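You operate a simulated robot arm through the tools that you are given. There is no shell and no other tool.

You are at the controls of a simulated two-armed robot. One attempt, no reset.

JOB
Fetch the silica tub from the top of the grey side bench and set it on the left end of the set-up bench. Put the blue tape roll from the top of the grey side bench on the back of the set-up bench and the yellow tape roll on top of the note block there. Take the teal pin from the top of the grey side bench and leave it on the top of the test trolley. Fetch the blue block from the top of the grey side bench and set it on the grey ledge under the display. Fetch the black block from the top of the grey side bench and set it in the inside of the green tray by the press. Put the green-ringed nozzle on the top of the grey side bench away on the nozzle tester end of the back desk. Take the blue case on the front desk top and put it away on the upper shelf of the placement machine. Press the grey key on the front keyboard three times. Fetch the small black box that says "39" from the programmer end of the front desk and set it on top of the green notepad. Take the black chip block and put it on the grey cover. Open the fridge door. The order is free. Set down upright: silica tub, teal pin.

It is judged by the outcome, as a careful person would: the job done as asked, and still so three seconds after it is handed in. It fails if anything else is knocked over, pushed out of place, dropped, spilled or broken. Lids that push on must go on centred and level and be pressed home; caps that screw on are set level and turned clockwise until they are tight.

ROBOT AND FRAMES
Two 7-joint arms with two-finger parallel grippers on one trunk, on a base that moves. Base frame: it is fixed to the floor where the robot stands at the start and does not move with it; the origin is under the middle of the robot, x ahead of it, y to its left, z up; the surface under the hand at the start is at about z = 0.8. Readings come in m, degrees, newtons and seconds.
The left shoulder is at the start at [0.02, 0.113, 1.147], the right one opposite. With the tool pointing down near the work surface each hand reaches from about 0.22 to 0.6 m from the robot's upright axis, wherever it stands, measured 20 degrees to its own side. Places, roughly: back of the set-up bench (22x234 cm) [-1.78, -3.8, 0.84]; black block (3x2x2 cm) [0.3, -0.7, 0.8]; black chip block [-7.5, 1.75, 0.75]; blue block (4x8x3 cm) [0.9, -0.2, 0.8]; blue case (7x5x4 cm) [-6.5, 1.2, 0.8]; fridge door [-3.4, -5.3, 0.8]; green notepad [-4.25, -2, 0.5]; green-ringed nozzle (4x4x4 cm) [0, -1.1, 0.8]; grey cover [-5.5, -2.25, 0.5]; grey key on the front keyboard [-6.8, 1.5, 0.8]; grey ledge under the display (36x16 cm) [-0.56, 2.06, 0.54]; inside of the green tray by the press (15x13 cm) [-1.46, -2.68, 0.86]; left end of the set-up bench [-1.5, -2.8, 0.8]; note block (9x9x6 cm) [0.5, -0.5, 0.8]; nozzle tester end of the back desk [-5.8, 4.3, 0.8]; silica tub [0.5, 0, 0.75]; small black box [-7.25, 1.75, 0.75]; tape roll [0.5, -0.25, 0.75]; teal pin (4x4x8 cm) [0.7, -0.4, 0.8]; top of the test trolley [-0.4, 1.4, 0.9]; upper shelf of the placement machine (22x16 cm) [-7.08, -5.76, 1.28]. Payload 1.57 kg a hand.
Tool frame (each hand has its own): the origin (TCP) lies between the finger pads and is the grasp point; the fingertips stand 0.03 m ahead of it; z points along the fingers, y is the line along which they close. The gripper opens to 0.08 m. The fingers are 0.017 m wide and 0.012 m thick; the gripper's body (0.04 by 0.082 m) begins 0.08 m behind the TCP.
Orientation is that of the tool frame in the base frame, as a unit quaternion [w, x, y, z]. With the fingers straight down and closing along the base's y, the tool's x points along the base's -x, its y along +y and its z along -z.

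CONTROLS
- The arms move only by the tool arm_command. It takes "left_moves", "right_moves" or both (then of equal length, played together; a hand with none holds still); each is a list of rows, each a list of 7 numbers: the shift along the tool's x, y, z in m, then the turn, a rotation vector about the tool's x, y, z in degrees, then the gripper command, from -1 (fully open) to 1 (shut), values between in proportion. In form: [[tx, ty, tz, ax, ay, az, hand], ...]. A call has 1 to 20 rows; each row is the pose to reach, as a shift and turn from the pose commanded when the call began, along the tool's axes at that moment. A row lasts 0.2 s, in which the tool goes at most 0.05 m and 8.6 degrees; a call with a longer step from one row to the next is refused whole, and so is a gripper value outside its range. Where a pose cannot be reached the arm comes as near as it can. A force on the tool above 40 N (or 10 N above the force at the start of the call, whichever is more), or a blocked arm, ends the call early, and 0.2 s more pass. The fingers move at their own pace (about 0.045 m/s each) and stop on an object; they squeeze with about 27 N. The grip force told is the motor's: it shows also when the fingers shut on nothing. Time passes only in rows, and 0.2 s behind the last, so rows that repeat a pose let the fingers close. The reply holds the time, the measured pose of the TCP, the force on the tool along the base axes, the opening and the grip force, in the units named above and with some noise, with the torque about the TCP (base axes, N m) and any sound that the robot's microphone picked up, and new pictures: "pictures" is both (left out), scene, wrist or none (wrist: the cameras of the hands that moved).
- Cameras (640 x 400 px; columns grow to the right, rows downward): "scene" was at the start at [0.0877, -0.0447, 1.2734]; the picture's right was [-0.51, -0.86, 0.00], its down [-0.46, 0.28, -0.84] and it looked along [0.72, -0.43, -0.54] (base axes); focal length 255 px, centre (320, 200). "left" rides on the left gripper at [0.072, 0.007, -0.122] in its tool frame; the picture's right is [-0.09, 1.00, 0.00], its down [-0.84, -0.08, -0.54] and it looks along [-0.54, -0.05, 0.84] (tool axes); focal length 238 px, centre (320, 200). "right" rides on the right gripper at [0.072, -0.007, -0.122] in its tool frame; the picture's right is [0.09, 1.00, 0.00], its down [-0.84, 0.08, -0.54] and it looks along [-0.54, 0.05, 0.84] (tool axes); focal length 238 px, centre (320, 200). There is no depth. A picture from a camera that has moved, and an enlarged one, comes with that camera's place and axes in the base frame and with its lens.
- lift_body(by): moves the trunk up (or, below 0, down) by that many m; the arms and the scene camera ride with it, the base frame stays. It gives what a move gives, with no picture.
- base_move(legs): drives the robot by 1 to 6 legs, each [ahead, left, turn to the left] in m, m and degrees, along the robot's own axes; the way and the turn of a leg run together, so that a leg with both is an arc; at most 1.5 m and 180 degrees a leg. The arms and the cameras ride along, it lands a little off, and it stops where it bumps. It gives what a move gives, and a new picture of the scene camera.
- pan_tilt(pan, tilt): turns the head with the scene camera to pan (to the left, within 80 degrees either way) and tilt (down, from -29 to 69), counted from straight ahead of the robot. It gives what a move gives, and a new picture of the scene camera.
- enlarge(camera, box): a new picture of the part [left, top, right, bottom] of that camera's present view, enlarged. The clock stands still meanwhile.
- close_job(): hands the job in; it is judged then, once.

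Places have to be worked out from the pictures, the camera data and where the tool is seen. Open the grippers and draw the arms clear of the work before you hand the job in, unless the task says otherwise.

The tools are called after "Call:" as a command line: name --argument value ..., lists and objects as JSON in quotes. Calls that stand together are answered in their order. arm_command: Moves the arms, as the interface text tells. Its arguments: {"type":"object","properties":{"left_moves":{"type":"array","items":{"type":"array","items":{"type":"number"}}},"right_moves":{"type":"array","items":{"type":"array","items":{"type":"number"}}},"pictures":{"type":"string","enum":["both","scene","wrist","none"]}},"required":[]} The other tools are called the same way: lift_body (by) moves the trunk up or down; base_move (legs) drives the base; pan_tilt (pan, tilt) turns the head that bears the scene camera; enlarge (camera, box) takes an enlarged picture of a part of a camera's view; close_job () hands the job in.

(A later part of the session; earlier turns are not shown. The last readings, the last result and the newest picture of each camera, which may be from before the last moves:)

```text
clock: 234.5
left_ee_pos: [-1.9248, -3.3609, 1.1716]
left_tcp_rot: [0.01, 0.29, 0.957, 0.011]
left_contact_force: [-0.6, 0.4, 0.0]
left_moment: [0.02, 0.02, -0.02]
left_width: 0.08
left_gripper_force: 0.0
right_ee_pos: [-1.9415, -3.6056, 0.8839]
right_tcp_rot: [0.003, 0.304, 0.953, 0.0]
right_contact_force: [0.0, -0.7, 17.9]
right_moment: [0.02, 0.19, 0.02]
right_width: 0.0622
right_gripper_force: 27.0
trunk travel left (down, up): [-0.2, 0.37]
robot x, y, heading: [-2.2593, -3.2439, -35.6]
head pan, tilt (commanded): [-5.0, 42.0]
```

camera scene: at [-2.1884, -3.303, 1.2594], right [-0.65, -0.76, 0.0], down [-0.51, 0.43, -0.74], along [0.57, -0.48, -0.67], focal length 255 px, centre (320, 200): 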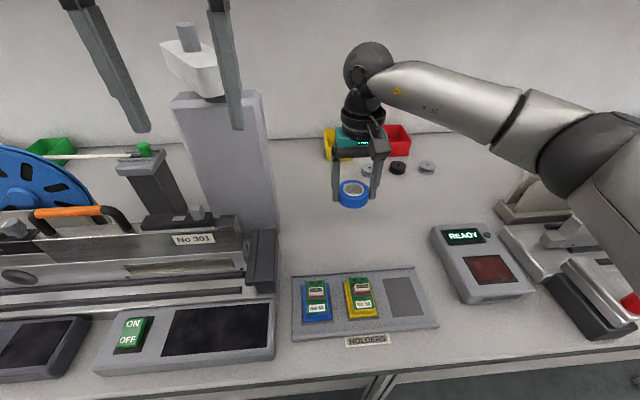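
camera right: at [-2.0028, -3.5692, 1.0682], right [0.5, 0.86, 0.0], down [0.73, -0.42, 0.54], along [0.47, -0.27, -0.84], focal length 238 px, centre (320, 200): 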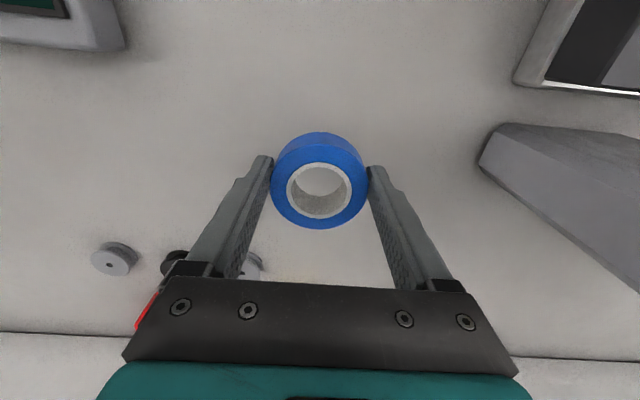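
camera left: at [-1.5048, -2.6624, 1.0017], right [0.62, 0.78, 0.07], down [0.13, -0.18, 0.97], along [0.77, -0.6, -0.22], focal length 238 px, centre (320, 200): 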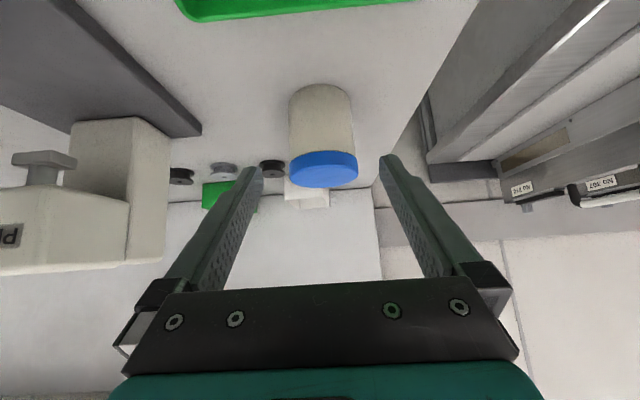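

Contact (surface z≈0.848). Release, rise, then re-approach the roll with the tool tilted 45° so I can reach the back.

Call:
arm_command --right_moves '[[0, 0, -0.002, 0, 0, 0, 0], [0, 0, -0.002, 0, 0, 0, -1], [0, 0, -0.002, 0, 0, 0, -1], [0, 0, -0.002, 0, 0, 0, -1], [0, 0, -0.04, 0, 0, 0, -1], [0, 0, -0.08, 0, 0, 0, -1], [0, 0, -0.1, 0, 0, 0, -1]]' --pictures "none"

Call:
arm_command --right_moves '[[0.014, 0, 0.005, 0, -7.5, 0, -1], [0.028, 0, 0.01, 0, -15, 0, -1], [0.042, 0, 0.016, 0, -22.5, 0, -1], [0.056, 0, 0.022, 0, -30, 0, -1], [0.07, 0, 0.028, 0, -37.5, 0, -1], [0.084, 0, 0.034, 0, -45, 0, -1], [0.084, 0, 0.034, 0, -45, 0, -1]]' --pictures "both"

```text
clock: 236.1
left_ee_pos: [-1.9238, -3.3629, 1.1699]
left_tcp_rot: [0.008, 0.29, 0.957, 0.011]
left_contact_force: [-0.2, 0.5, 0.0]
left_moment: [-0.03, -0.02, 0.02]
left_width: 0.0799
left_gripper_force: 0.1
right_ee_pos: [-1.9429, -3.6047, 0.9803]
right_tcp_rot: [-0.001, 0.304, 0.953, 0.0]
right_contact_force: [-0.8, 0.2, -0.6]
right_moment: [-0.01, -0.01, -0.02]
right_width: 0.0801
right_gripper_force: 0.0
trunk travel left (down, up): [-0.2, 0.37]
robot x, y, heading: [-2.2599, -3.2445, -35.3]
head pan, tilt (commanded): [-5.0, 42.0]
```

```text
clock: 237.7
left_ee_pos: [-1.9245, -3.3625, 1.1704]
left_tcp_rot: [0.009, 0.291, 0.957, 0.011]
left_contact_force: [-0.5, 0.4, 0.0]
left_moment: [0.03, 0.0, -0.02]
left_width: 0.0804
left_gripper_force: 0.1
right_ee_pos: [-2.0095, -3.554, 0.9455]
right_tcp_rot: [0.365, 0.282, 0.88, -0.117]
right_contact_force: [-1.1, -0.4, 0.5]
right_moment: [0.01, 0.02, -0.02]
right_width: 0.0799
right_gripper_force: 0.1
trunk travel left (down, up): [-0.2, 0.37]
robot x, y, heading: [-2.2641, -3.2461, -35.6]
head pan, tilt (commanded): [-5.0, 42.0]
camera scene: at [-2.1883, -3.303, 1.2594], right [-0.65, -0.76, 0.0], down [-0.51, 0.43, -0.74], along [0.57, -0.48, -0.67], focal length 255 px, centre (320, 200)
camera right: at [-2.1253, -3.4816, 0.9797], right [0.53, 0.85, -0.06], down [0.21, -0.06, 0.98], along [0.82, -0.53, -0.21], focal length 238 px, centre (320, 200)
```

scene: 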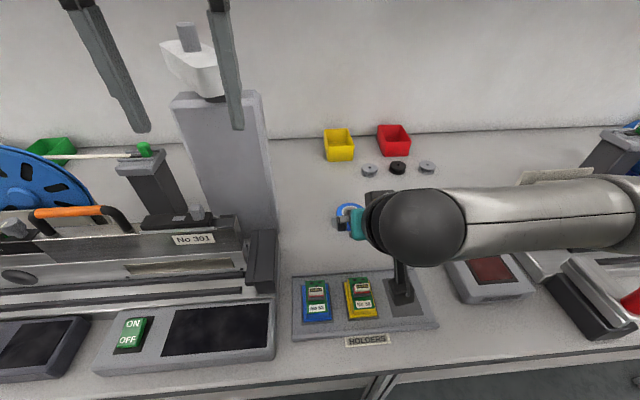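
right: 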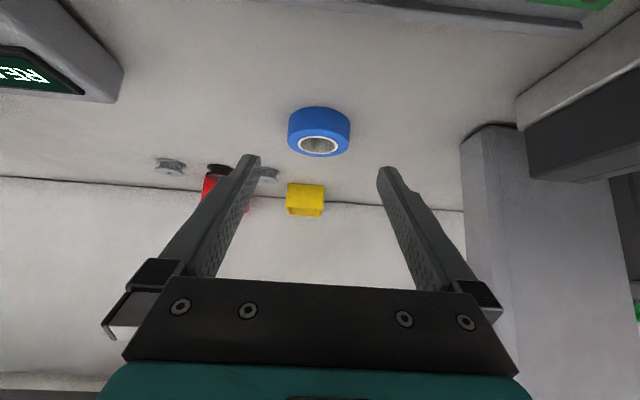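

Roll is centred between the tilted fingers. Advance 9.5 cm and grip.

Call:
arm_command --right_moves '[[0, 0, 0.04, 0, 0, 0, -1], [0, 0, 0.08, 0, 0, 0, -1], [-0.002, 0, 0.096, 0, 0, 0, -1], [-0.002, 0, 0.096, 0, 0, 0, 1], [-0.002, 0, 0.096, 0, 0, 0, 1], [-0.002, 0, 0.096, 0, 0, 0, 1]]' --pictures "wrist"

```text
clock: 239.1
left_ee_pos: [-1.9242, -3.3628, 1.1699]
left_tcp_rot: [0.009, 0.291, 0.957, 0.011]
left_contact_force: [0.2, -0.8, 0.5]
left_moment: [-0.03, 0.01, -0.01]
left_width: 0.08
left_gripper_force: 0.1
right_ee_pos: [-1.953, -3.5958, 0.8778]
right_tcp_rot: [0.365, 0.281, 0.88, -0.117]
right_contact_force: [-0.4, -0.2, -0.2]
right_moment: [-0.02, 0.03, 0.02]
right_width: 0.0623
right_gripper_force: 26.4
trunk travel left (down, up): [-0.2, 0.37]
robot x, y, heading: [-2.2599, -3.2462, -35.3]
head pan, tilt (commanded): [-5.0, 42.0]
camera right: at [-2.0695, -3.5231, 0.9135], right [0.52, 0.85, -0.07], down [0.22, -0.06, 0.97], along [0.82, -0.53, -0.21], focal length 238 px, centre (320, 200)
```

right: 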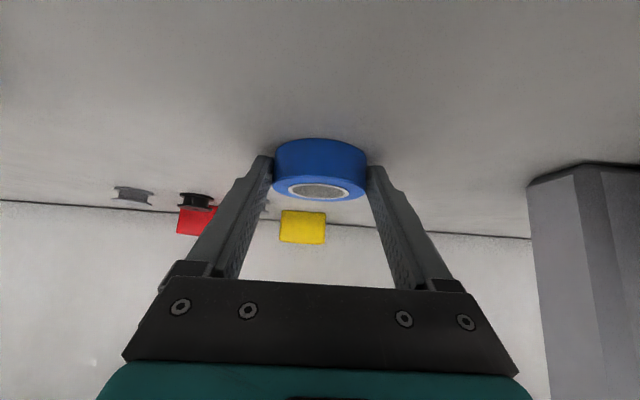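

Gripped. Lift 5 cm, carry forward 20 cm to the spot in front of the yellow bin, and lower to just above the surface.

Call:
arm_command --right_moves '[[-0.0177, 0, -0.0177, 0, 0, 0, 1], [-0.0354, 0, -0.0354, 0, 0, 0, 1], [-0.0641, 0.002, -0.0067, 0, 0, 0, 1], [-0.0928, 0.004, 0.022, 0, 0, 0, 1], [-0.1215, 0.006, 0.0507, 0, 0, 0, 1], [-0.1502, 0.008, 0.0794, 0, 0, 0, 1], [-0.1775, 0.01, 0.107, 0, 0, 0, 1], [-0.158, 0.01, 0.1265, 0, 0, 0, 1], [-0.158, 0.01, 0.1265, 0, 0, 0, 1]]' --pictures "both"

```text
clock: 241.1
left_ee_pos: [-1.9251, -3.3611, 1.1714]
left_tcp_rot: [0.01, 0.291, 0.957, 0.011]
left_contact_force: [0.7, -0.1, -0.2]
left_moment: [0.0, -0.01, -0.01]
left_width: 0.0801
left_gripper_force: 0.1
right_ee_pos: [-1.7839, -3.7046, 0.906]
right_tcp_rot: [0.368, 0.28, 0.879, -0.117]
right_contact_force: [1.4, 0.0, 16.2]
right_moment: [-0.48, -0.7, 0.1]
right_width: 0.0621
right_gripper_force: 26.8
trunk travel left (down, up): [-0.2, 0.37]
robot x, y, heading: [-2.2591, -3.2435, -35.3]
head pan, tilt (commanded): [-5.0, 42.0]
camera scene: at [-2.1894, -3.3017, 1.2596], right [-0.65, -0.76, 0.0], down [-0.51, 0.43, -0.74], along [0.57, -0.48, -0.67], focal length 255 px, centre (320, 200)
camera right: at [-1.9004, -3.6321, 0.9402], right [0.52, 0.85, -0.06], down [0.21, -0.05, 0.98], along [0.83, -0.52, -0.21], focal length 238 px, centre (320, 200)
```

scene: 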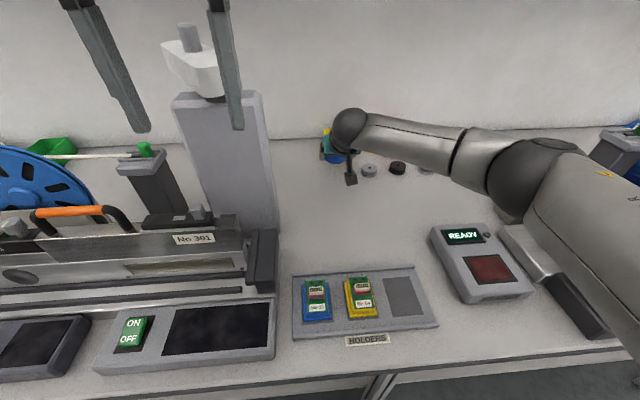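
right: 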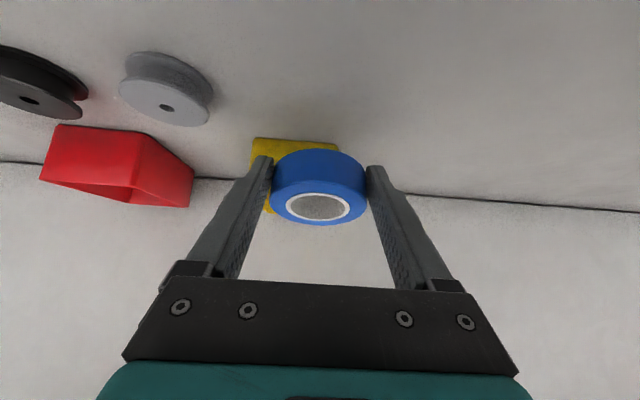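

There's an early contact (16 N up at z 0.906) – the roll is likely touching the yellow bin's rim. I'll lift off at once and back away a little.

Call:
arm_command --right_moves '[[-0.015, 0, -0.015, 0, 0, 0, 1], [-0.03, 0, -0.03, 0, 0, 0, 1], [-0.01, 0, -0.05, 0, 0, 0, 1], [0.0, 0, -0.06, 0, 0, 0, 1]]' --pictures "both"

Call:
enlarge --camera "right" --box '[200, 80, 440, 260]'

Call:
enlarge --camera "scene" --box '[290, 90, 430, 200]'

```text
clock: 242.1
left_ee_pos: [-1.9233, -3.3624, 1.1701]
left_tcp_rot: [0.009, 0.291, 0.957, 0.012]
left_contact_force: [0.0, -0.9, 0.5]
left_moment: [0.01, 0.02, 0.02]
left_width: 0.0799
left_gripper_force: 0.0
right_ee_pos: [-1.8198, -3.6813, 0.9452]
right_tcp_rot: [0.364, 0.281, 0.881, -0.116]
right_contact_force: [-0.3, -0.5, -0.1]
right_moment: [0.04, 0.01, -0.03]
right_width: 0.0623
right_gripper_force: 27.0
trunk travel left (down, up): [-0.2, 0.37]
robot x, y, heading: [-2.257, -3.2458, -35.5]
head pan, tilt (commanded): [-5.0, 42.0]
camera scene: at [-2.1884, -3.303, 1.2594], right [-0.65, -0.76, 0.0], down [-0.51, 0.43, -0.74], along [0.57, -0.48, -0.67], focal length 255 px, centre (320, 200)
camera right: at [-1.9338, -3.6081, 0.9799], right [0.53, 0.85, -0.07], down [0.22, -0.06, 0.97], along [0.82, -0.53, -0.21], focal length 238 px, centre (320, 200)
```

scene: 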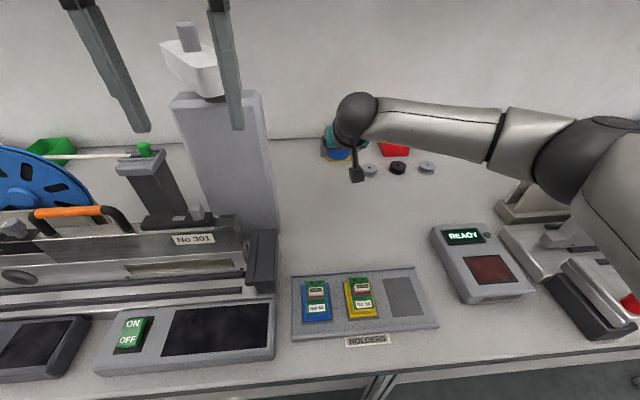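
right: 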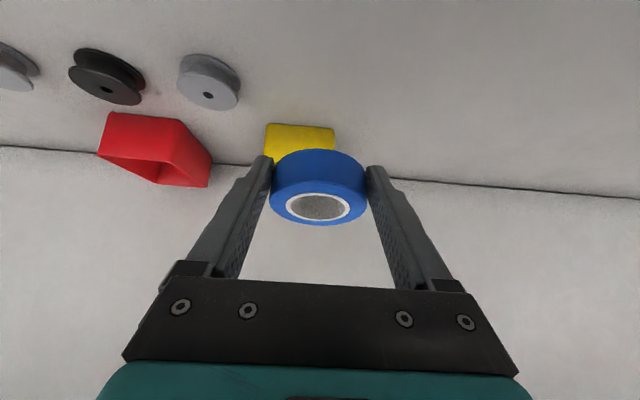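

```text
2.22 times, centred on (320, 170) of right
camera zoom: at [-1.9338, -3.6081, 0.9799], right [0.53, 0.85, -0.07], down [0.22, -0.06, 0.97], along [0.82, -0.53, -0.21], focal length 530 px, centre (320, 267)
```

zoom: 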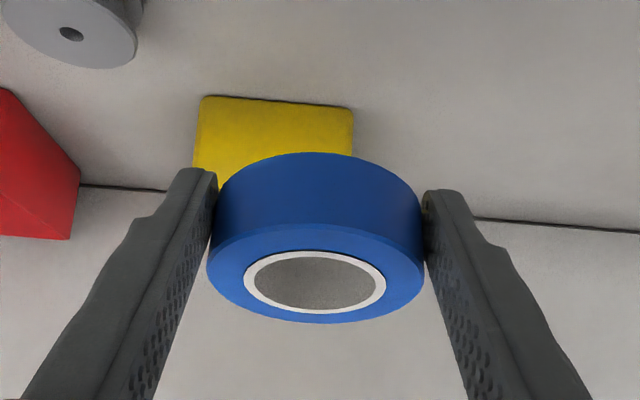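

```text
3.64 times, centred on (360, 145) of scene
camera zoom: at [-2.1884, -3.303, 1.2594], right [-0.65, -0.76, 0.0], down [-0.51, 0.43, -0.74], along [0.57, -0.48, -0.67], focal length 928 px, centre (174, 400)
```

zoom: 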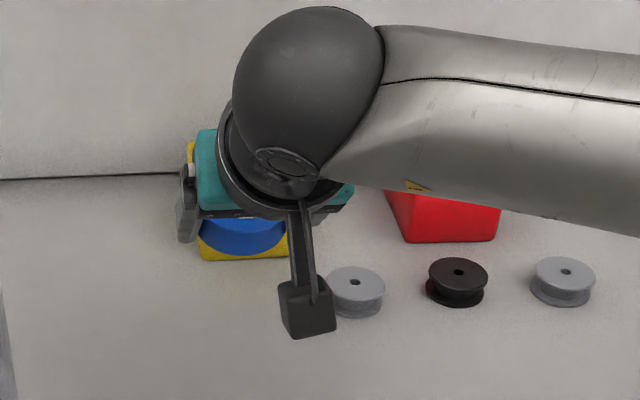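

The roll's front edge touched the yellow bin's flared rim (bin unmoved). I'd rather use the clear stretch right of the three discs. Lift and draw the roll back, then slide right.

Call:
arm_command --right_moves '[[-0.025, 0, -0.025, 0, 0, 0, 1], [-0.02, 0, -0.065, 0, 0, 0, 1], [0.005, 0, -0.095, 0, 0, 0, 1], [0.035, 0, -0.125, 0, 0, 0, 1], [0.065, 0, -0.155, 0, 0, 0, 1], [0.085, 0, -0.175, 0, 0, 0, 1]]' --pictures "none"

Call:
base_move --legs '[[-0.06, 0, 0], [0, -0.33, 0]]'

Call:
pan_tilt --pan -10 --tilt 42

```text
clock: 243.5
left_ee_pos: [-1.9248, -3.3626, 1.1704]
left_tcp_rot: [0.008, 0.291, 0.957, 0.011]
left_contact_force: [0.3, 0.9, -0.6]
left_moment: [0.0, 0.02, -0.02]
left_width: 0.08
left_gripper_force: 0.1
right_ee_pos: [-1.9692, -3.5733, 1.0077]
right_tcp_rot: [0.365, 0.282, 0.88, -0.117]
right_contact_force: [-0.3, 0.9, 0.2]
right_moment: [0.01, 0.01, -0.01]
right_width: 0.062
right_gripper_force: 26.5
trunk travel left (down, up): [-0.2, 0.37]
robot x, y, heading: [-2.2589, -3.2432, -35.5]
head pan, tilt (commanded): [-5.0, 42.0]
```

```text
clock: 246.2
left_ee_pos: [-2.164, -3.5965, 1.1695]
left_tcp_rot: [0.009, 0.29, 0.957, 0.011]
left_contact_force: [-0.4, -0.5, 0.4]
left_moment: [0.03, -0.01, 0.0]
left_width: 0.0799
left_gripper_force: 0.1
right_ee_pos: [-2.2091, -3.8068, 1.0066]
right_tcp_rot: [0.364, 0.28, 0.881, -0.116]
right_contact_force: [-0.5, -0.2, -0.9]
right_moment: [0.03, 0.04, 0.02]
right_width: 0.0621
right_gripper_force: 27.2
trunk travel left (down, up): [-0.2, 0.37]
robot x, y, heading: [-2.5008, -3.4776, -35.5]
head pan, tilt (commanded): [-5.0, 42.0]
camera scene: at [-2.4282, -3.5379, 1.2594], right [-0.65, -0.76, 0.0], down [-0.51, 0.43, -0.74], along [0.57, -0.48, -0.67], focal length 255 px, centre (320, 200)
```

scene: 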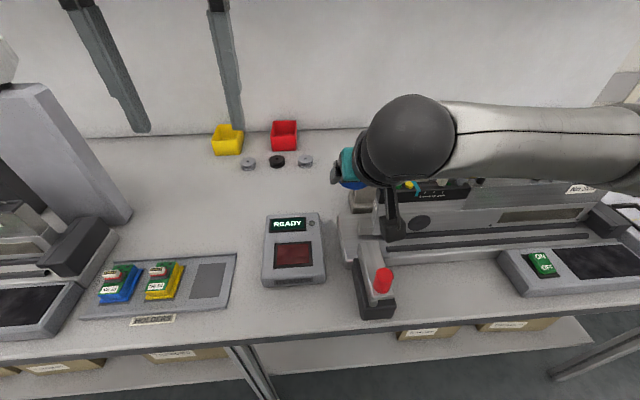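

```text
clock: 246.9
left_ee_pos: [-2.164, -3.5964, 1.171]
left_tcp_rot: [0.008, 0.29, 0.957, 0.011]
left_contact_force: [-0.5, 0.4, -0.5]
left_moment: [0.03, -0.03, -0.01]
left_width: 0.08
left_gripper_force: 0.1
right_ee_pos: [-2.2081, -3.8074, 1.0054]
right_tcp_rot: [0.364, 0.282, 0.88, -0.117]
right_contact_force: [0.8, 0.5, -1.2]
right_moment: [-0.02, -0.01, -0.01]
right_width: 0.0623
right_gripper_force: 27.0
trunk travel left (down, up): [-0.2, 0.37]
robot x, y, heading: [-2.4993, -3.4755, -35.6]
head pan, tilt (commanded): [-10.0, 42.0]
camera scene: at [-2.4329, -3.5428, 1.2594], right [-0.71, -0.7, 0.0], down [-0.47, 0.48, -0.74], along [0.52, -0.53, -0.67], focal length 255 px, centre (320, 200)
```

scene: 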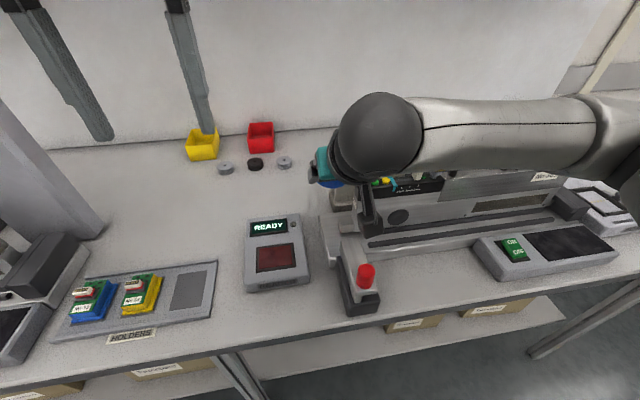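

That stretch is narrower than it looked because of the next station. I'll return and set the roll just in front of the yellow bin, 2 cm further forward than before – still well within the back strip.

Call:
base_move --legs '[[0, 0.33, 0], [0.06, 0, 0]]'

Call:
pan_tilt --pan -5 --tilt 42

Call:
enlarge --camera "right" --box '[160, 80, 480, 260]'

```text
clock: 249.6
left_ee_pos: [-1.9248, -3.3635, 1.1695]
left_tcp_rot: [0.009, 0.292, 0.956, 0.011]
left_contact_force: [0.9, 0.4, -0.9]
left_moment: [0.01, 0.01, 0.0]
left_width: 0.0802
left_gripper_force: 0.0
right_ee_pos: [-1.9701, -3.5762, 1.0044]
right_tcp_rot: [0.364, 0.282, 0.88, -0.117]
right_contact_force: [-0.4, 0.1, -1.5]
right_moment: [0.02, 0.05, 0.02]
right_width: 0.0626
right_gripper_force: 26.5
trunk travel left (down, up): [-0.2, 0.37]
robot x, y, heading: [-2.2607, -3.2441, -35.4]
head pan, tilt (commanded): [-10.0, 42.0]
camera scene: at [-2.193, -3.3104, 1.2593], right [-0.72, -0.7, 0.0], down [-0.47, 0.48, -0.74], along [0.52, -0.53, -0.67], focal length 255 px, centre (320, 200)
```

scene: 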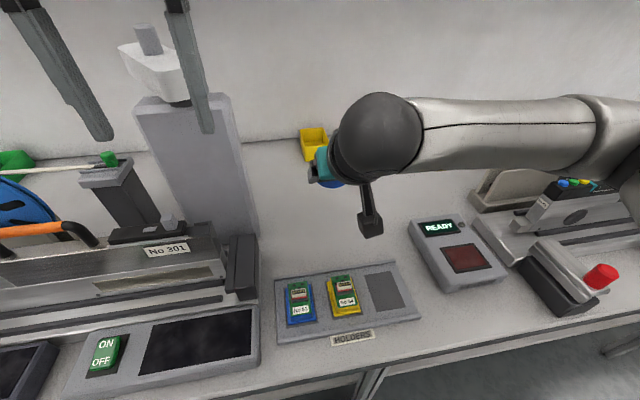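

```text
clock: 250.3
left_ee_pos: [-1.925, -3.3635, 1.1704]
left_tcp_rot: [0.009, 0.292, 0.956, 0.012]
left_contact_force: [-0.7, -0.3, 0.3]
left_moment: [-0.02, -0.01, 0.01]
left_width: 0.08
left_gripper_force: 0.0
right_ee_pos: [-1.9703, -3.576, 1.0062]
right_tcp_rot: [0.365, 0.282, 0.879, -0.117]
right_contact_force: [0.2, -0.3, -0.6]
right_moment: [0.04, 0.02, 0.02]
right_width: 0.0623
right_gripper_force: 27.0
trunk travel left (down, up): [-0.2, 0.37]
robot x, y, heading: [-2.2607, -3.2459, -35.6]
head pan, tilt (commanded): [-5.0, 42.0]
camera scene: at [-2.1887, -3.3046, 1.2594], right [-0.65, -0.76, 0.0], down [-0.51, 0.44, -0.74], along [0.56, -0.48, -0.67], focal length 255 px, centre (320, 200)
```

scene: 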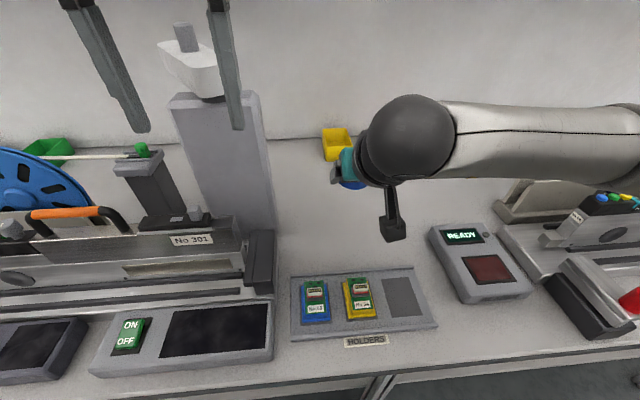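

```text
2.00 times, centred on (320, 170) of right
camera zoom: at [-2.085, -3.5022, 1.0408], right [0.53, 0.85, -0.07], down [0.21, -0.06, 0.97], along [0.82, -0.53, -0.21], focal length 477 px, centre (320, 260)
```

zoom: 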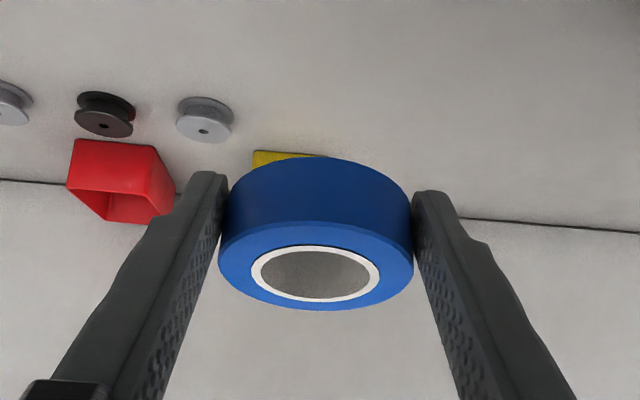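

Now forward 21.7 cm at height and then down in front of the bin.

Call:
arm_command --right_moves '[[-0.031, -0.001, 0.031, 0, 0, 0, 1], [-0.062, -0.002, 0.062, 0, 0, 0, 1], [-0.093, -0.003, 0.093, 0, 0, 0, 1], [-0.124, -0.004, 0.124, 0, 0, 0, 1], [-0.1535, -0.004, 0.1535, 0, 0, 0, 1], [-0.1255, -0.004, 0.1815, 0, 0, 0, 1], [-0.0975, -0.004, 0.2095, 0, 0, 0, 1], [-0.0755, -0.004, 0.2315, 0, 0, 0, 1], [-0.0755, -0.004, 0.2315, 0, 0, 0, 1]]' --pictures "wrist"

```text
clock: 252.3
left_ee_pos: [-1.925, -3.3633, 1.1715]
left_tcp_rot: [0.009, 0.292, 0.956, 0.011]
left_contact_force: [-0.8, 0.7, 0.0]
left_moment: [-0.01, 0.01, 0.01]
left_width: 0.0798
left_gripper_force: 0.2
right_ee_pos: [-1.7955, -3.7055, 0.8971]
right_tcp_rot: [0.365, 0.282, 0.879, -0.117]
right_contact_force: [0.5, -0.2, 0.3]
right_moment: [-0.03, 0.01, -0.02]
right_width: 0.062
right_gripper_force: 26.2
trunk travel left (down, up): [-0.2, 0.37]
robot x, y, heading: [-2.2607, -3.2462, -36.1]
head pan, tilt (commanded): [-5.0, 42.0]
camera right: at [-1.9106, -3.6318, 0.9307], right [0.53, 0.85, -0.07], down [0.21, -0.06, 0.97], along [0.82, -0.53, -0.21], focal length 238 px, centre (320, 200)
```

right: 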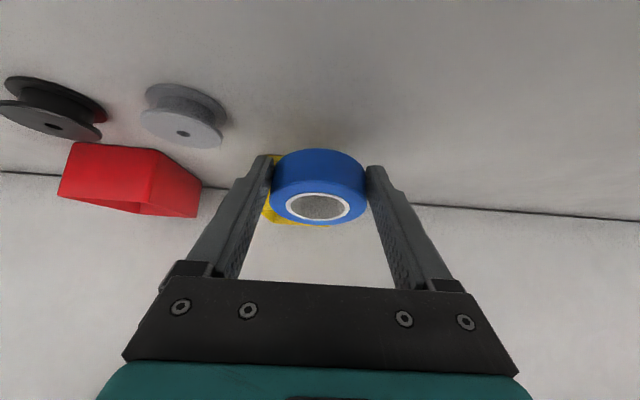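

No contact this time; lower the last 2 cm gently.

Call:
arm_command --right_moves '[[0.004, 0, 0.004, 0, 0, 0, 1], [0.008, 0, 0.008, 0, 0, 0, 1], [0.0115, 0, 0.0115, 0, 0, 0, 1], [0.0135, 0, 0.0135, 0, 0, 0, 1], [0.0135, 0, 0.0135, 0, 0, 0, 1]]' --pictures "none"

```text
clock: 253.5
left_ee_pos: [-1.926, -3.3647, 1.1711]
left_tcp_rot: [0.009, 0.292, 0.956, 0.011]
left_contact_force: [1.0, 0.1, 0.7]
left_moment: [-0.02, -0.02, -0.01]
left_width: 0.08
left_gripper_force: 0.0
right_ee_pos: [-1.7959, -3.7058, 0.8771]
right_tcp_rot: [0.365, 0.282, 0.88, -0.117]
right_contact_force: [0.0, -0.4, 2.3]
right_moment: [0.01, -0.03, 0.05]
right_width: 0.0622
right_gripper_force: 27.0
trunk travel left (down, up): [-0.2, 0.37]
robot x, y, heading: [-2.2627, -3.2466, -35.9]
head pan, tilt (commanded): [-5.0, 42.0]
```

Just touching. Open and withdraw back along the tool axis, then up.

Call:
arm_command --right_moves '[[0, 0, 0, 0, 0, 0, 0], [0, 0, 0, 0, 0, 0, -0.9], [0, 0, 0, 0, 0, 0, -0.95], [0, 0, 0, 0, 0, 0, -0.95], [0, 0, -0.03, 0, 0, 0, -0.95], [0, 0, -0.07, 0, 0, 0, -0.95], [0, 0, -0.11, 0, 0, 0, -0.95], [0, 0, -0.15, 0, 0, 0, -1], [0, 0, -0.19, 0, 0, 0, -1]]' --pictures "both"

```text
clock: 255.5
left_ee_pos: [-1.9262, -3.3647, 1.1703]
left_tcp_rot: [0.01, 0.293, 0.956, 0.01]
left_contact_force: [0.0, 0.2, -0.3]
left_moment: [-0.01, 0.0, 0.01]
left_width: 0.0799
left_gripper_force: 0.0
right_ee_pos: [-1.9053, -3.6279, 1.0094]
right_tcp_rot: [0.365, 0.282, 0.879, -0.118]
right_contact_force: [0.0, 0.5, 0.7]
right_moment: [0.02, -0.01, -0.01]
right_width: 0.0801
right_gripper_force: 0.1
trunk travel left (down, up): [-0.2, 0.37]
robot x, y, heading: [-2.2597, -3.2465, -35.7]
head pan, tilt (commanded): [-5.0, 42.0]
camera scene: at [-2.189, -3.3044, 1.2594], right [-0.65, -0.76, 0.0], down [-0.51, 0.44, -0.74], along [0.56, -0.48, -0.67], focal length 255 px, centre (320, 200)
camera right: at [-2.0207, -3.5536, 1.0449], right [0.53, 0.85, -0.07], down [0.22, -0.06, 0.97], along [0.82, -0.53, -0.21], focal length 238 px, centre (320, 200)
```

scene: 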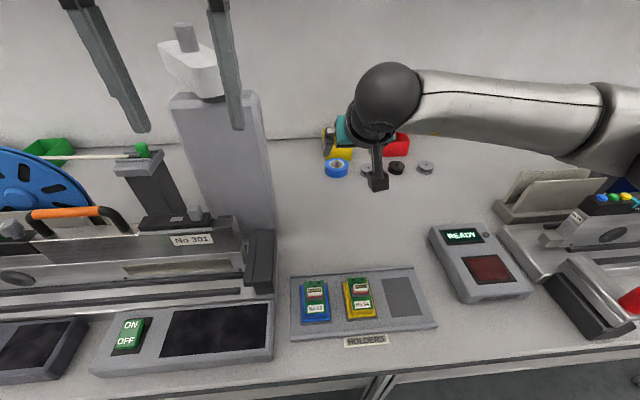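
right: 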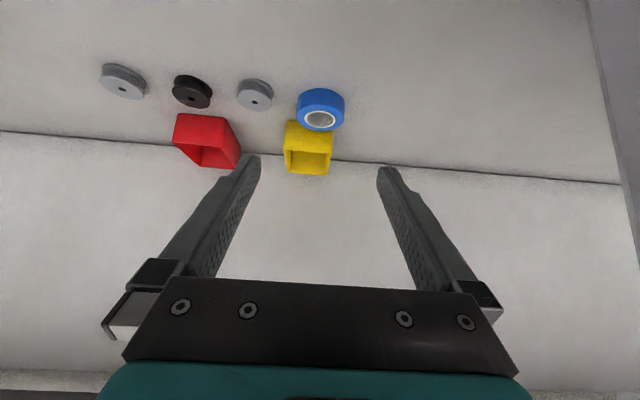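

Blue roll is in place. Draw the right hand back and level the tool, then back the base off the bench.

Call:
arm_command --right_moves '[[0.025, 0, -0.03, 0, 0, 0, -1], [0.05, 0, -0.06, 0, 0, 0, -1], [0.075, 0, -0.09, 0, 0, 0, -1], [0.1, 0, -0.115, 0, 0, 0, -1]]' --pictures "none"

Call:
arm_command --right_moves '[[0.0, 0, 0, 0, 7.5, 0, -1], [0, 0, 0, 0, 15, 0, -1], [0.0, 0, 0, 0, 22.5, 0, -1], [0, 0, 0, 0, 30, 0, -1], [0.0, 0, 0, 0, 37.5, 0, -1], [0, 0, 0, 0, 45, 0, -1]]' --pictures "none"

Call:
base_move --legs '[[-0.35, 0, 0]]'

```text
clock: 256.5
left_ee_pos: [-1.9249, -3.3638, 1.1699]
left_tcp_rot: [0.009, 0.293, 0.956, 0.01]
left_contact_force: [0.2, 0.9, 0.5]
left_moment: [0.0, -0.01, 0.03]
left_width: 0.0799
left_gripper_force: 0.0
right_ee_pos: [-2.0102, -3.5463, 1.0231]
right_tcp_rot: [0.363, 0.283, 0.88, -0.117]
right_contact_force: [-0.4, 0.7, 0.1]
right_moment: [-0.01, -0.01, 0.02]
right_width: 0.08
right_gripper_force: 0.1
right hand out of reach, approached as far as the arm can: row 4
trunk travel left (down, up): [-0.2, 0.37]
robot x, y, heading: [-2.2622, -3.2441, -35.6]
head pan, tilt (commanded): [-5.0, 42.0]
```

```text
clock: 257.9
left_ee_pos: [-1.9258, -3.3656, 1.17]
left_tcp_rot: [0.009, 0.293, 0.956, 0.011]
left_contact_force: [-0.5, -0.8, 0.0]
left_moment: [-0.03, 0.01, 0.0]
left_width: 0.0799
left_gripper_force: 0.0
right_ee_pos: [-2.0092, -3.5483, 1.0228]
right_tcp_rot: [0.0, 0.307, 0.952, 0.0]
right_contact_force: [-0.5, 0.9, 0.4]
right_moment: [0.03, 0.02, -0.02]
right_width: 0.08
right_gripper_force: 0.1
trunk travel left (down, up): [-0.2, 0.37]
robot x, y, heading: [-2.2641, -3.2409, -36.0]
head pan, tilt (commanded): [-5.0, 42.0]
```

```text
clock: 260.1
left_ee_pos: [-2.2012, -3.1656, 1.1701]
left_tcp_rot: [0.01, 0.29, 0.957, 0.01]
left_contact_force: [-0.6, 0.0, 0.3]
left_moment: [-0.02, -0.05, 0.0]
left_width: 0.0802
left_gripper_force: 0.1
right_ee_pos: [-2.2843, -3.3501, 1.0235]
right_tcp_rot: [0.0, 0.305, 0.952, 0.001]
right_contact_force: [0.4, 0.0, 0.5]
right_moment: [-0.01, -0.02, 0.0]
right_width: 0.0799
right_gripper_force: 0.0
trunk travel left (down, up): [-0.2, 0.37]
robot x, y, heading: [-2.5364, -3.044, -35.5]
head pan, tilt (commanded): [-5.0, 42.0]
camera scene: at [-2.465, -3.1063, 1.2594], right [-0.65, -0.76, 0.0], down [-0.51, 0.43, -0.74], along [0.57, -0.48, -0.67], focal length 255 px, centre (320, 200)
```

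scene: 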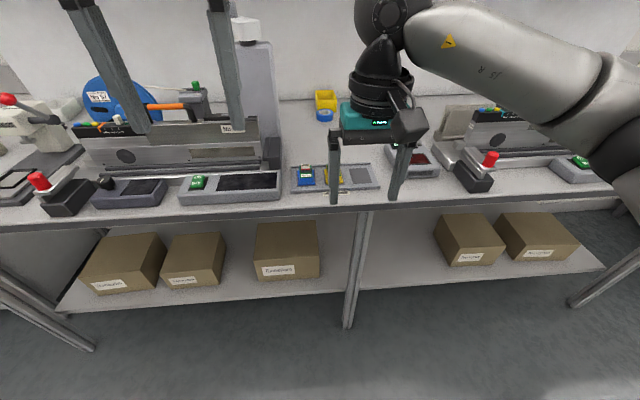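

Now back to the side bench for the black block and the nozzle; sliding left along the aisle.

Call:
base_move --legs '[[0, 1.2, 0.5], [0, 1.2, 0], [0, 0.88, 0]]'

Call:
pan_tilt --pan 0 --tilt 35

```text
clock: 276.1
left_ee_pos: [-0.3391, -0.4735, 1.1713]
left_tcp_rot: [0.009, 0.284, 0.959, 0.011]
left_contact_force: [-0.4, -0.9, 0.2]
left_moment: [-0.01, -0.01, 0.0]
left_width: 0.0803
left_gripper_force: 0.1
right_ee_pos: [-0.4202, -0.66, 1.0234]
right_tcp_rot: [-0.001, 0.299, 0.954, 0.0]
right_contact_force: [0.3, 0.4, 0.4]
right_moment: [-0.01, -0.01, -0.01]
right_width: 0.0799
right_gripper_force: 0.0
trunk travel left (down, up): [-0.2, 0.37]
robot x, y, heading: [-0.6782, -0.3573, -34.4]
head pan, tilt (commanded): [-5.0, 42.0]
camera scene: at [-0.6038, -0.4181, 1.2594], right [-0.64, -0.77, 0.0], down [-0.51, 0.43, -0.74], along [0.57, -0.47, -0.67], focal length 255 px, centre (320, 200)
```

scene: 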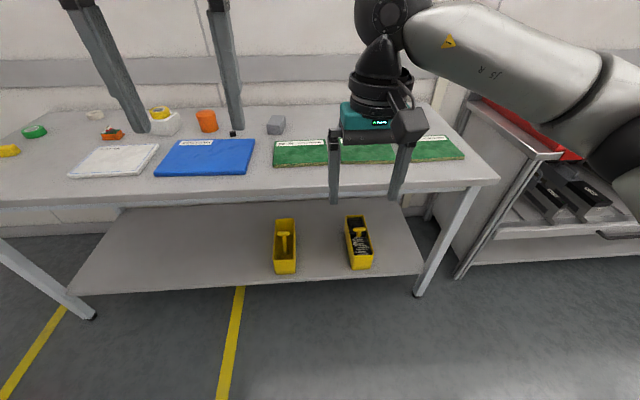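

```text
clock: 276.8
left_ee_pos: [-0.339, -0.4737, 1.1708]
left_tcp_rot: [0.008, 0.284, 0.959, 0.011]
left_contact_force: [-0.1, 0.4, 0.8]
left_moment: [0.04, -0.01, -0.01]
left_width: 0.08
left_gripper_force: 0.1
right_ee_pos: [-0.4207, -0.6585, 1.0239]
right_tcp_rot: [0.0, 0.298, 0.955, 0.0]
right_contact_force: [0.5, -0.3, -0.3]
right_moment: [0.06, 0.01, 0.01]
right_width: 0.0799
right_gripper_force: 0.0
trunk travel left (down, up): [-0.2, 0.37]
robot x, y, heading: [-0.6746, -0.3576, -34.5]
head pan, tilt (commanded): [0.0, 35.0]
camera scene: at [-0.5958, -0.4151, 1.2698], right [-0.57, -0.82, 0.0], down [-0.47, 0.33, -0.82], along [0.67, -0.47, -0.57], focal length 255 px, centre (320, 200)
```

scene: 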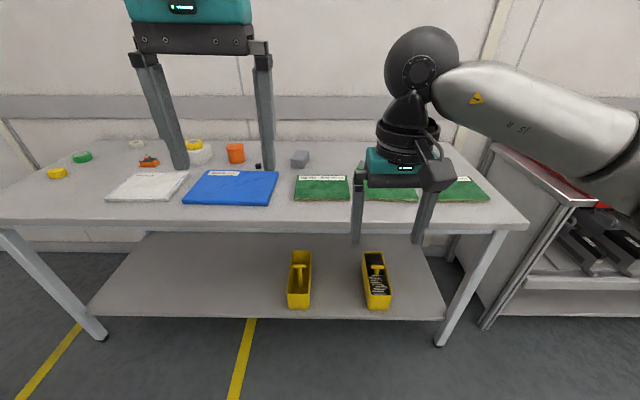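

Right in front of the bench at the proper place. Move forward 0.44 m.

Call:
base_move --legs '[[0.44, 0, -0.5]]'

Call:
pan_tilt --pan 0 --tilt 42

```text
clock: 279.4
left_ee_pos: [0.0196, -0.7285, 1.171]
left_tcp_rot: [0.009, 0.289, 0.957, 0.011]
left_contact_force: [0.8, -0.3, 0.8]
left_moment: [0.02, 0.04, 0.0]
left_width: 0.0801
left_gripper_force: 0.1
right_ee_pos: [-0.0634, -0.9124, 1.0234]
right_tcp_rot: [0.0, 0.302, 0.953, 0.0]
right_contact_force: [-0.4, -0.6, -0.3]
right_moment: [0.03, 0.02, -0.02]
right_width: 0.0801
right_gripper_force: 0.0
trunk travel left (down, up): [-0.2, 0.37]
robot x, y, heading: [-0.3164, -0.6094, -35.3]
head pan, tilt (commanded): [0.0, 35.0]
camera scene: at [-0.2363, -0.6677, 1.2698], right [-0.58, -0.82, 0.0], down [-0.47, 0.33, -0.82], along [0.67, -0.47, -0.57], focal length 255 px, centre (320, 200)
```

scene: 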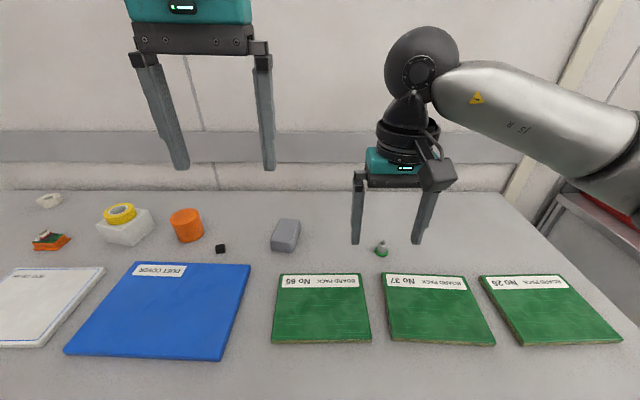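

```text
clock: 280.1
left_ee_pos: [0.0199, -0.7276, 1.1704]
left_tcp_rot: [0.008, 0.289, 0.957, 0.011]
left_contact_force: [0.4, 0.3, 0.5]
left_moment: [-0.01, -0.02, -0.06]
left_width: 0.08
left_gripper_force: 0.1
right_ee_pos: [-0.0633, -0.9136, 1.0241]
right_tcp_rot: [0.0, 0.302, 0.953, 0.0]
right_contact_force: [-0.1, 0.0, 0.0]
right_moment: [0.0, 0.0, 0.03]
right_width: 0.08
right_gripper_force: 0.1
trunk travel left (down, up): [-0.2, 0.37]
robot x, y, heading: [-0.3165, -0.6105, -35.4]
head pan, tilt (commanded): [0.0, 42.0]
camera scene: at [-0.2403, -0.6649, 1.2594], right [-0.58, -0.82, 0.0], down [-0.55, 0.39, -0.74], along [0.61, -0.43, -0.67], focal length 255 px, centre (320, 200)
```

scene: 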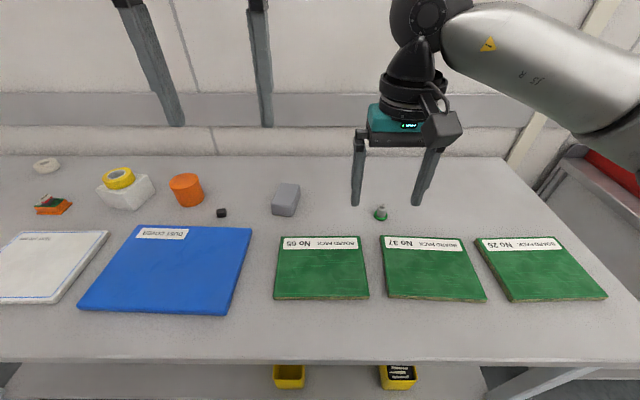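

Black block at about R(0.545,0.244) and nozzle at R(0.539,−0.150). I'll edge 4 cm closer to keep both within easy reach, then bring both hands above them.

Call:
base_move --legs '[[0.045, 0, 0.3]]'

Call:
arm_command --left_moves '[[-0.035, 0.03, 0.02, 0, 0, 0, -1], [-0.07, 0.06, 0.04, 0, 0, 0, -1], [-0.1, 0.09, 0.07, 0, 0, 0, -1], [-0.12, 0.12, 0.1, 0, 0, 0, -1], [-0.13, 0.135, 0.14, 0, 0, 0, -1], [-0.13, 0.135, 0.18, 0, 0, 0, -1], [-0.13, 0.135, 0.18, 0, 0, 0, -1]]' --right_moves '[[-0.02, -0.01, 0, 0, 0, 0, -1], [-0.04, -0.02, 0, 0, 0, 0, -1], [-0.06, -0.03, 0.01, 0, 0, 0, -1], [-0.08, -0.04, 0.02, 0, 0, 0, -1], [-0.08, -0.045, 0.03, 0, 0, 0, -1], [-0.08, -0.045, 0.04, 0, 0, 0, -1], [-0.08, -0.045, 0.04, 0, 0, 0, -1]]' --pictures "both"

```text
clock: 281.0
left_ee_pos: [0.0565, -0.7535, 1.1696]
left_tcp_rot: [0.008, 0.287, 0.958, 0.012]
left_contact_force: [0.9, -0.8, 0.9]
left_moment: [0.04, 0.02, -0.02]
left_width: 0.08
left_gripper_force: 0.2
right_ee_pos: [-0.0247, -0.9379, 1.0241]
right_tcp_rot: [-0.001, 0.3, 0.954, 0.001]
right_contact_force: [0.3, -0.9, 0.5]
right_moment: [0.02, 0.03, -0.02]
right_width: 0.0799
right_gripper_force: 0.0
trunk travel left (down, up): [-0.2, 0.37]
robot x, y, heading: [-0.2825, -0.6374, -35.0]
head pan, tilt (commanded): [0.0, 42.0]
camera scene: at [-0.2025, -0.6909, 1.2593], right [-0.57, -0.82, 0.0], down [-0.55, 0.38, -0.74], along [0.61, -0.43, -0.67], focal length 255 px, centre (320, 200)
```

scene: 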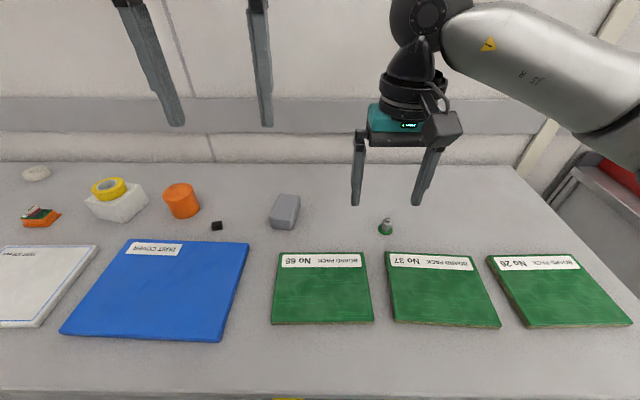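

```text
refused: row 1 steps farther than a row can; nothing moved
```

Resend with slightly shorter steps.

Call:
arm_command --left_moves '[[-0.03, 0.028, 0.02, 0, 0, 0, -1], [-0.06, 0.056, 0.04, 0, 0, 0, -1], [-0.09, 0.084, 0.06, 0, 0, 0, -1], [-0.12, 0.112, 0.08, 0, 0, 0, -1], [-0.14, 0.14, 0.11, 0, 0, 0, -1], [-0.145, 0.145, 0.15, 0, 0, 0, -1], [-0.145, 0.145, 0.19, 0, 0, 0, -1], [-0.145, 0.145, 0.19, 0, 0, 0, -1]]' --right_moves '[[-0.02, -0.01, 0, 0, 0, 0, -1], [-0.04, -0.02, 0, 0, 0, 0, -1], [-0.06, -0.03, 0.01, 0, 0, 0, -1], [-0.08, -0.04, 0.02, 0, 0, 0, -1], [-0.09, -0.045, 0.03, 0, 0, 0, -1], [-0.1, -0.05, 0.04, 0, 0, 0, -1], [-0.1, -0.05, 0.05, 0, 0, 0, -1], [-0.1, -0.05, 0.05, 0, 0, 0, -1]]' --pictures "both"

```text
clock: 282.8
left_ee_pos: [0.264, -0.7106, 0.9871]
left_tcp_rot: [0.01, 0.287, 0.958, 0.01]
left_contact_force: [0.1, -0.4, 0.6]
left_moment: [0.04, -0.01, -0.04]
left_width: 0.0801
left_gripper_force: 0.1
right_ee_pos: [0.027, -1.0385, 0.9748]
right_tcp_rot: [0.0, 0.299, 0.954, 0.0]
right_contact_force: [-0.1, 0.0, 0.5]
right_moment: [0.02, -0.01, -0.03]
right_width: 0.0803
right_gripper_force: 0.0
trunk travel left (down, up): [-0.2, 0.37]
robot x, y, heading: [-0.2787, -0.6358, -34.9]
head pan, tilt (commanded): [0.0, 42.0]
camera scene: at [-0.2032, -0.6904, 1.2594], right [-0.57, -0.82, 0.0], down [-0.55, 0.38, -0.74], along [0.61, -0.43, -0.67], focal length 255 px, centre (320, 200)
camera right: at [-0.0347, -1.0025, 1.0953], right [0.49, 0.87, 0.0], down [0.73, -0.42, 0.54], along [0.47, -0.27, -0.84], focal length 238 px, centre (320, 200)
camera left: at [0.2044, -0.6676, 1.1086], right [0.62, 0.78, 0.03], down [0.64, -0.53, 0.55], along [0.44, -0.33, -0.83], focal length 238 px, centre (320, 200)
```

scene: 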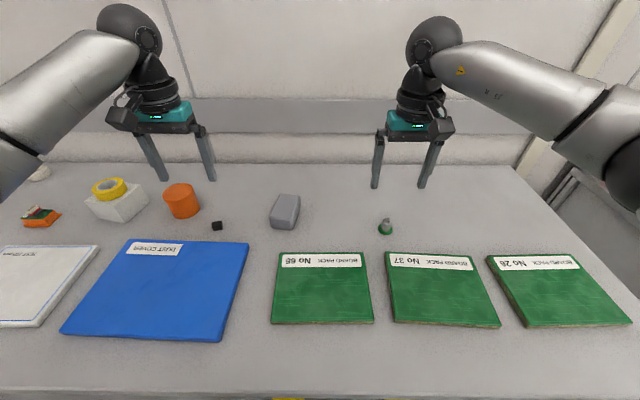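
right: 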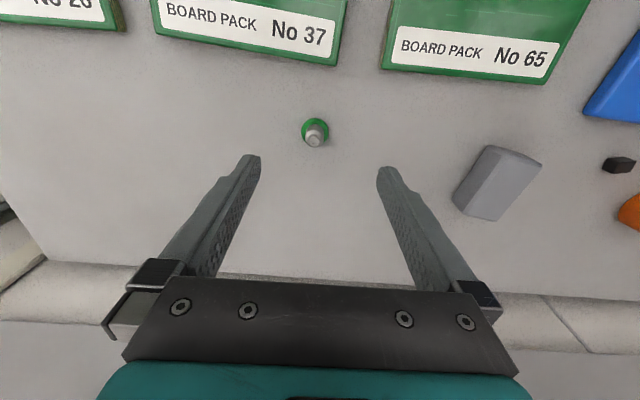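
left: 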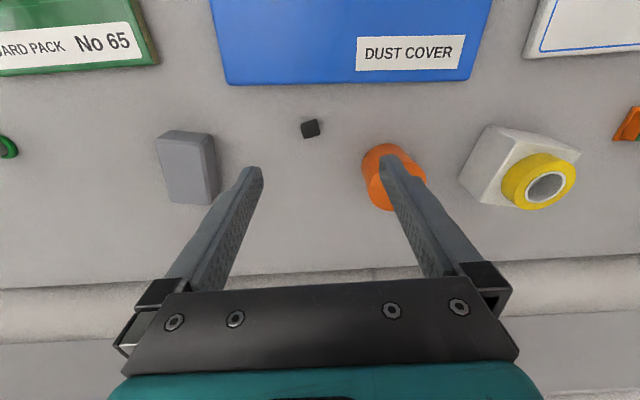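

Both hands are above their targets. I'll zoom in to get the block's orientation and the nozzle's geometry.

Call:
enlarge --camera "left" --box '[260, 90, 440, 220]'

Call:
enlarge --camera "right" --box '[270, 100, 370, 170]'

```text
3.08 times, centred on (350, 155) of left
camera zoom: at [0.2044, -0.6676, 1.1086], right [0.62, 0.78, 0.03], down [0.64, -0.53, 0.55], along [0.44, -0.33, -0.83], focal length 733 px, centre (228, 338)
```

zoom: 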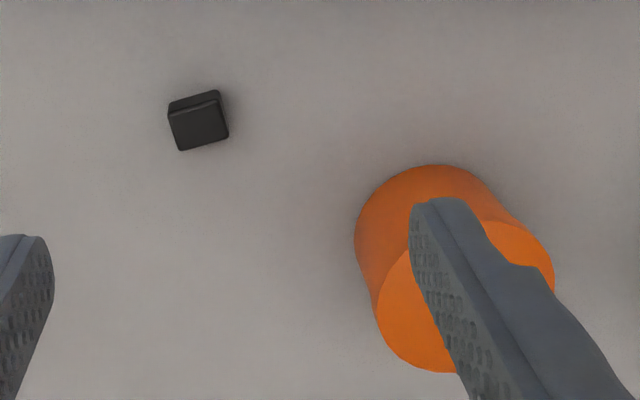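

```text
5.71 times, centred on (320, 135) of right
camera zoom: at [-0.0347, -1.0025, 1.0953], right [0.49, 0.87, 0.0], down [0.73, -0.42, 0.54], along [0.47, -0.27, -0.84], focal length 1362 px, centre (320, 571)
```

zoom: 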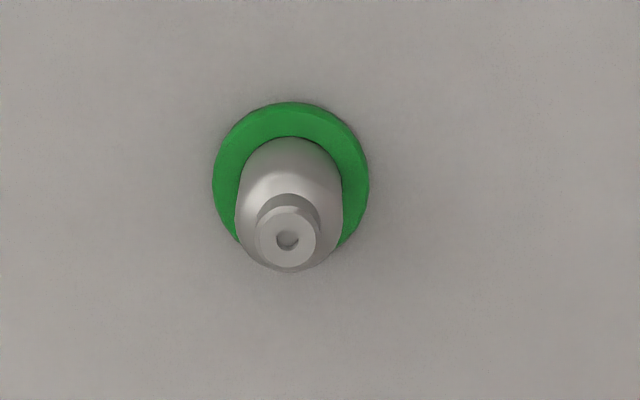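

Block at (0.271,−0.7265), turned ~15°; nozzle at (0.039,−1.052) with a 22 mm body above its green ring. Descend with both hands (left half-open to clear the orange cylinder).

Call:
arm_command --left_moves '[[-0.0063, -0.0066, 0.02, 0, 0, -7.5, -0.25], [-0.0126, -0.0133, 0.04, 0, 0, -15, -0.25], [-0.0126, -0.0133, 0.08, 0, 0, -15, -0.25], [-0.0126, -0.0133, 0.12, 0, 0, -15, -0.25], [-0.0126, -0.0133, 0.12, 0, 0, -15, -0.25]]' --right_moves '[[-0.0087, -0.002, 0.02, 0, 0, 0, -0.25], [-0.0174, -0.0039, 0.04, 0, 0, 0, -0.25], [-0.0174, -0.0039, 0.07, 0, 0, 0, -0.25], [-0.0174, -0.0039, 0.1, 0, 0, 0, -0.25], [-0.0174, -0.0039, 0.1, 0, 0, 0, -0.25]]' --pictures "both"

```text
clock: 284.0
left_ee_pos: [0.2679, -0.7239, 0.8667]
left_tcp_rot: [0.01, 0.159, 0.987, 0.01]
left_contact_force: [0.6, 0.3, -1.2]
left_moment: [0.0, -0.02, 0.01]
left_width: 0.0501
left_gripper_force: 0.1
right_ee_pos: [0.0412, -1.0493, 0.8731]
right_tcp_rot: [0.001, 0.3, 0.954, 0.0]
right_contact_force: [-0.1, 0.2, -0.7]
right_moment: [0.02, 0.02, 0.02]
right_width: 0.0499
right_gripper_force: 0.0
trunk travel left (down, up): [-0.2, 0.37]
robot x, y, heading: [-0.283, -0.6375, -35.2]
head pan, tilt (commanded): [0.0, 42.0]
camera scene: at [-0.2032, -0.6904, 1.2594], right [-0.57, -0.82, 0.0], down [-0.55, 0.38, -0.74], along [0.61, -0.43, -0.67], focal length 255 px, centre (320, 200)
camera right: at [-0.0218, -1.0136, 0.994], right [0.49, 0.87, 0.0], down [0.73, -0.42, 0.54], along [0.47, -0.27, -0.84], focal length 238 px, centre (320, 200)
camera left: at [0.199, -0.6975, 0.9883], right [0.4, 0.92, 0.02], down [0.76, -0.34, 0.56], along [0.52, -0.2, -0.83], focal length 238 px, centre (320, 200)
```

scene: 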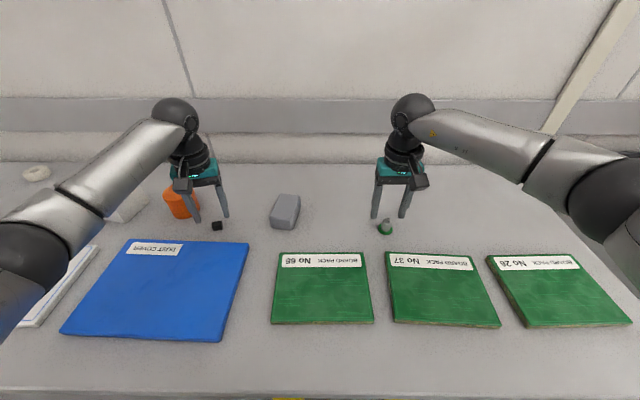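
right: 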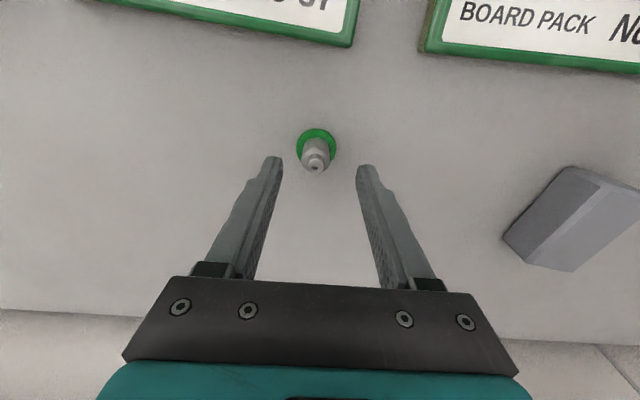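
left: 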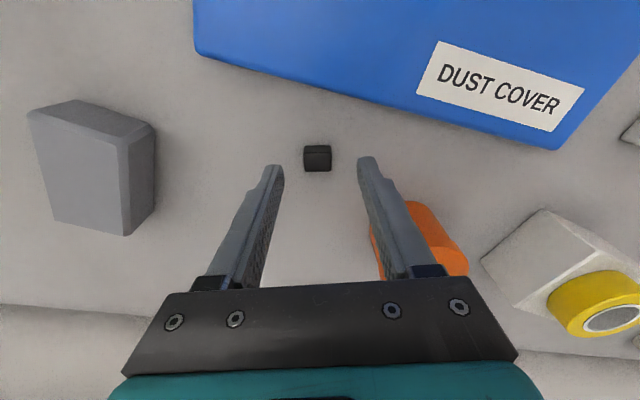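

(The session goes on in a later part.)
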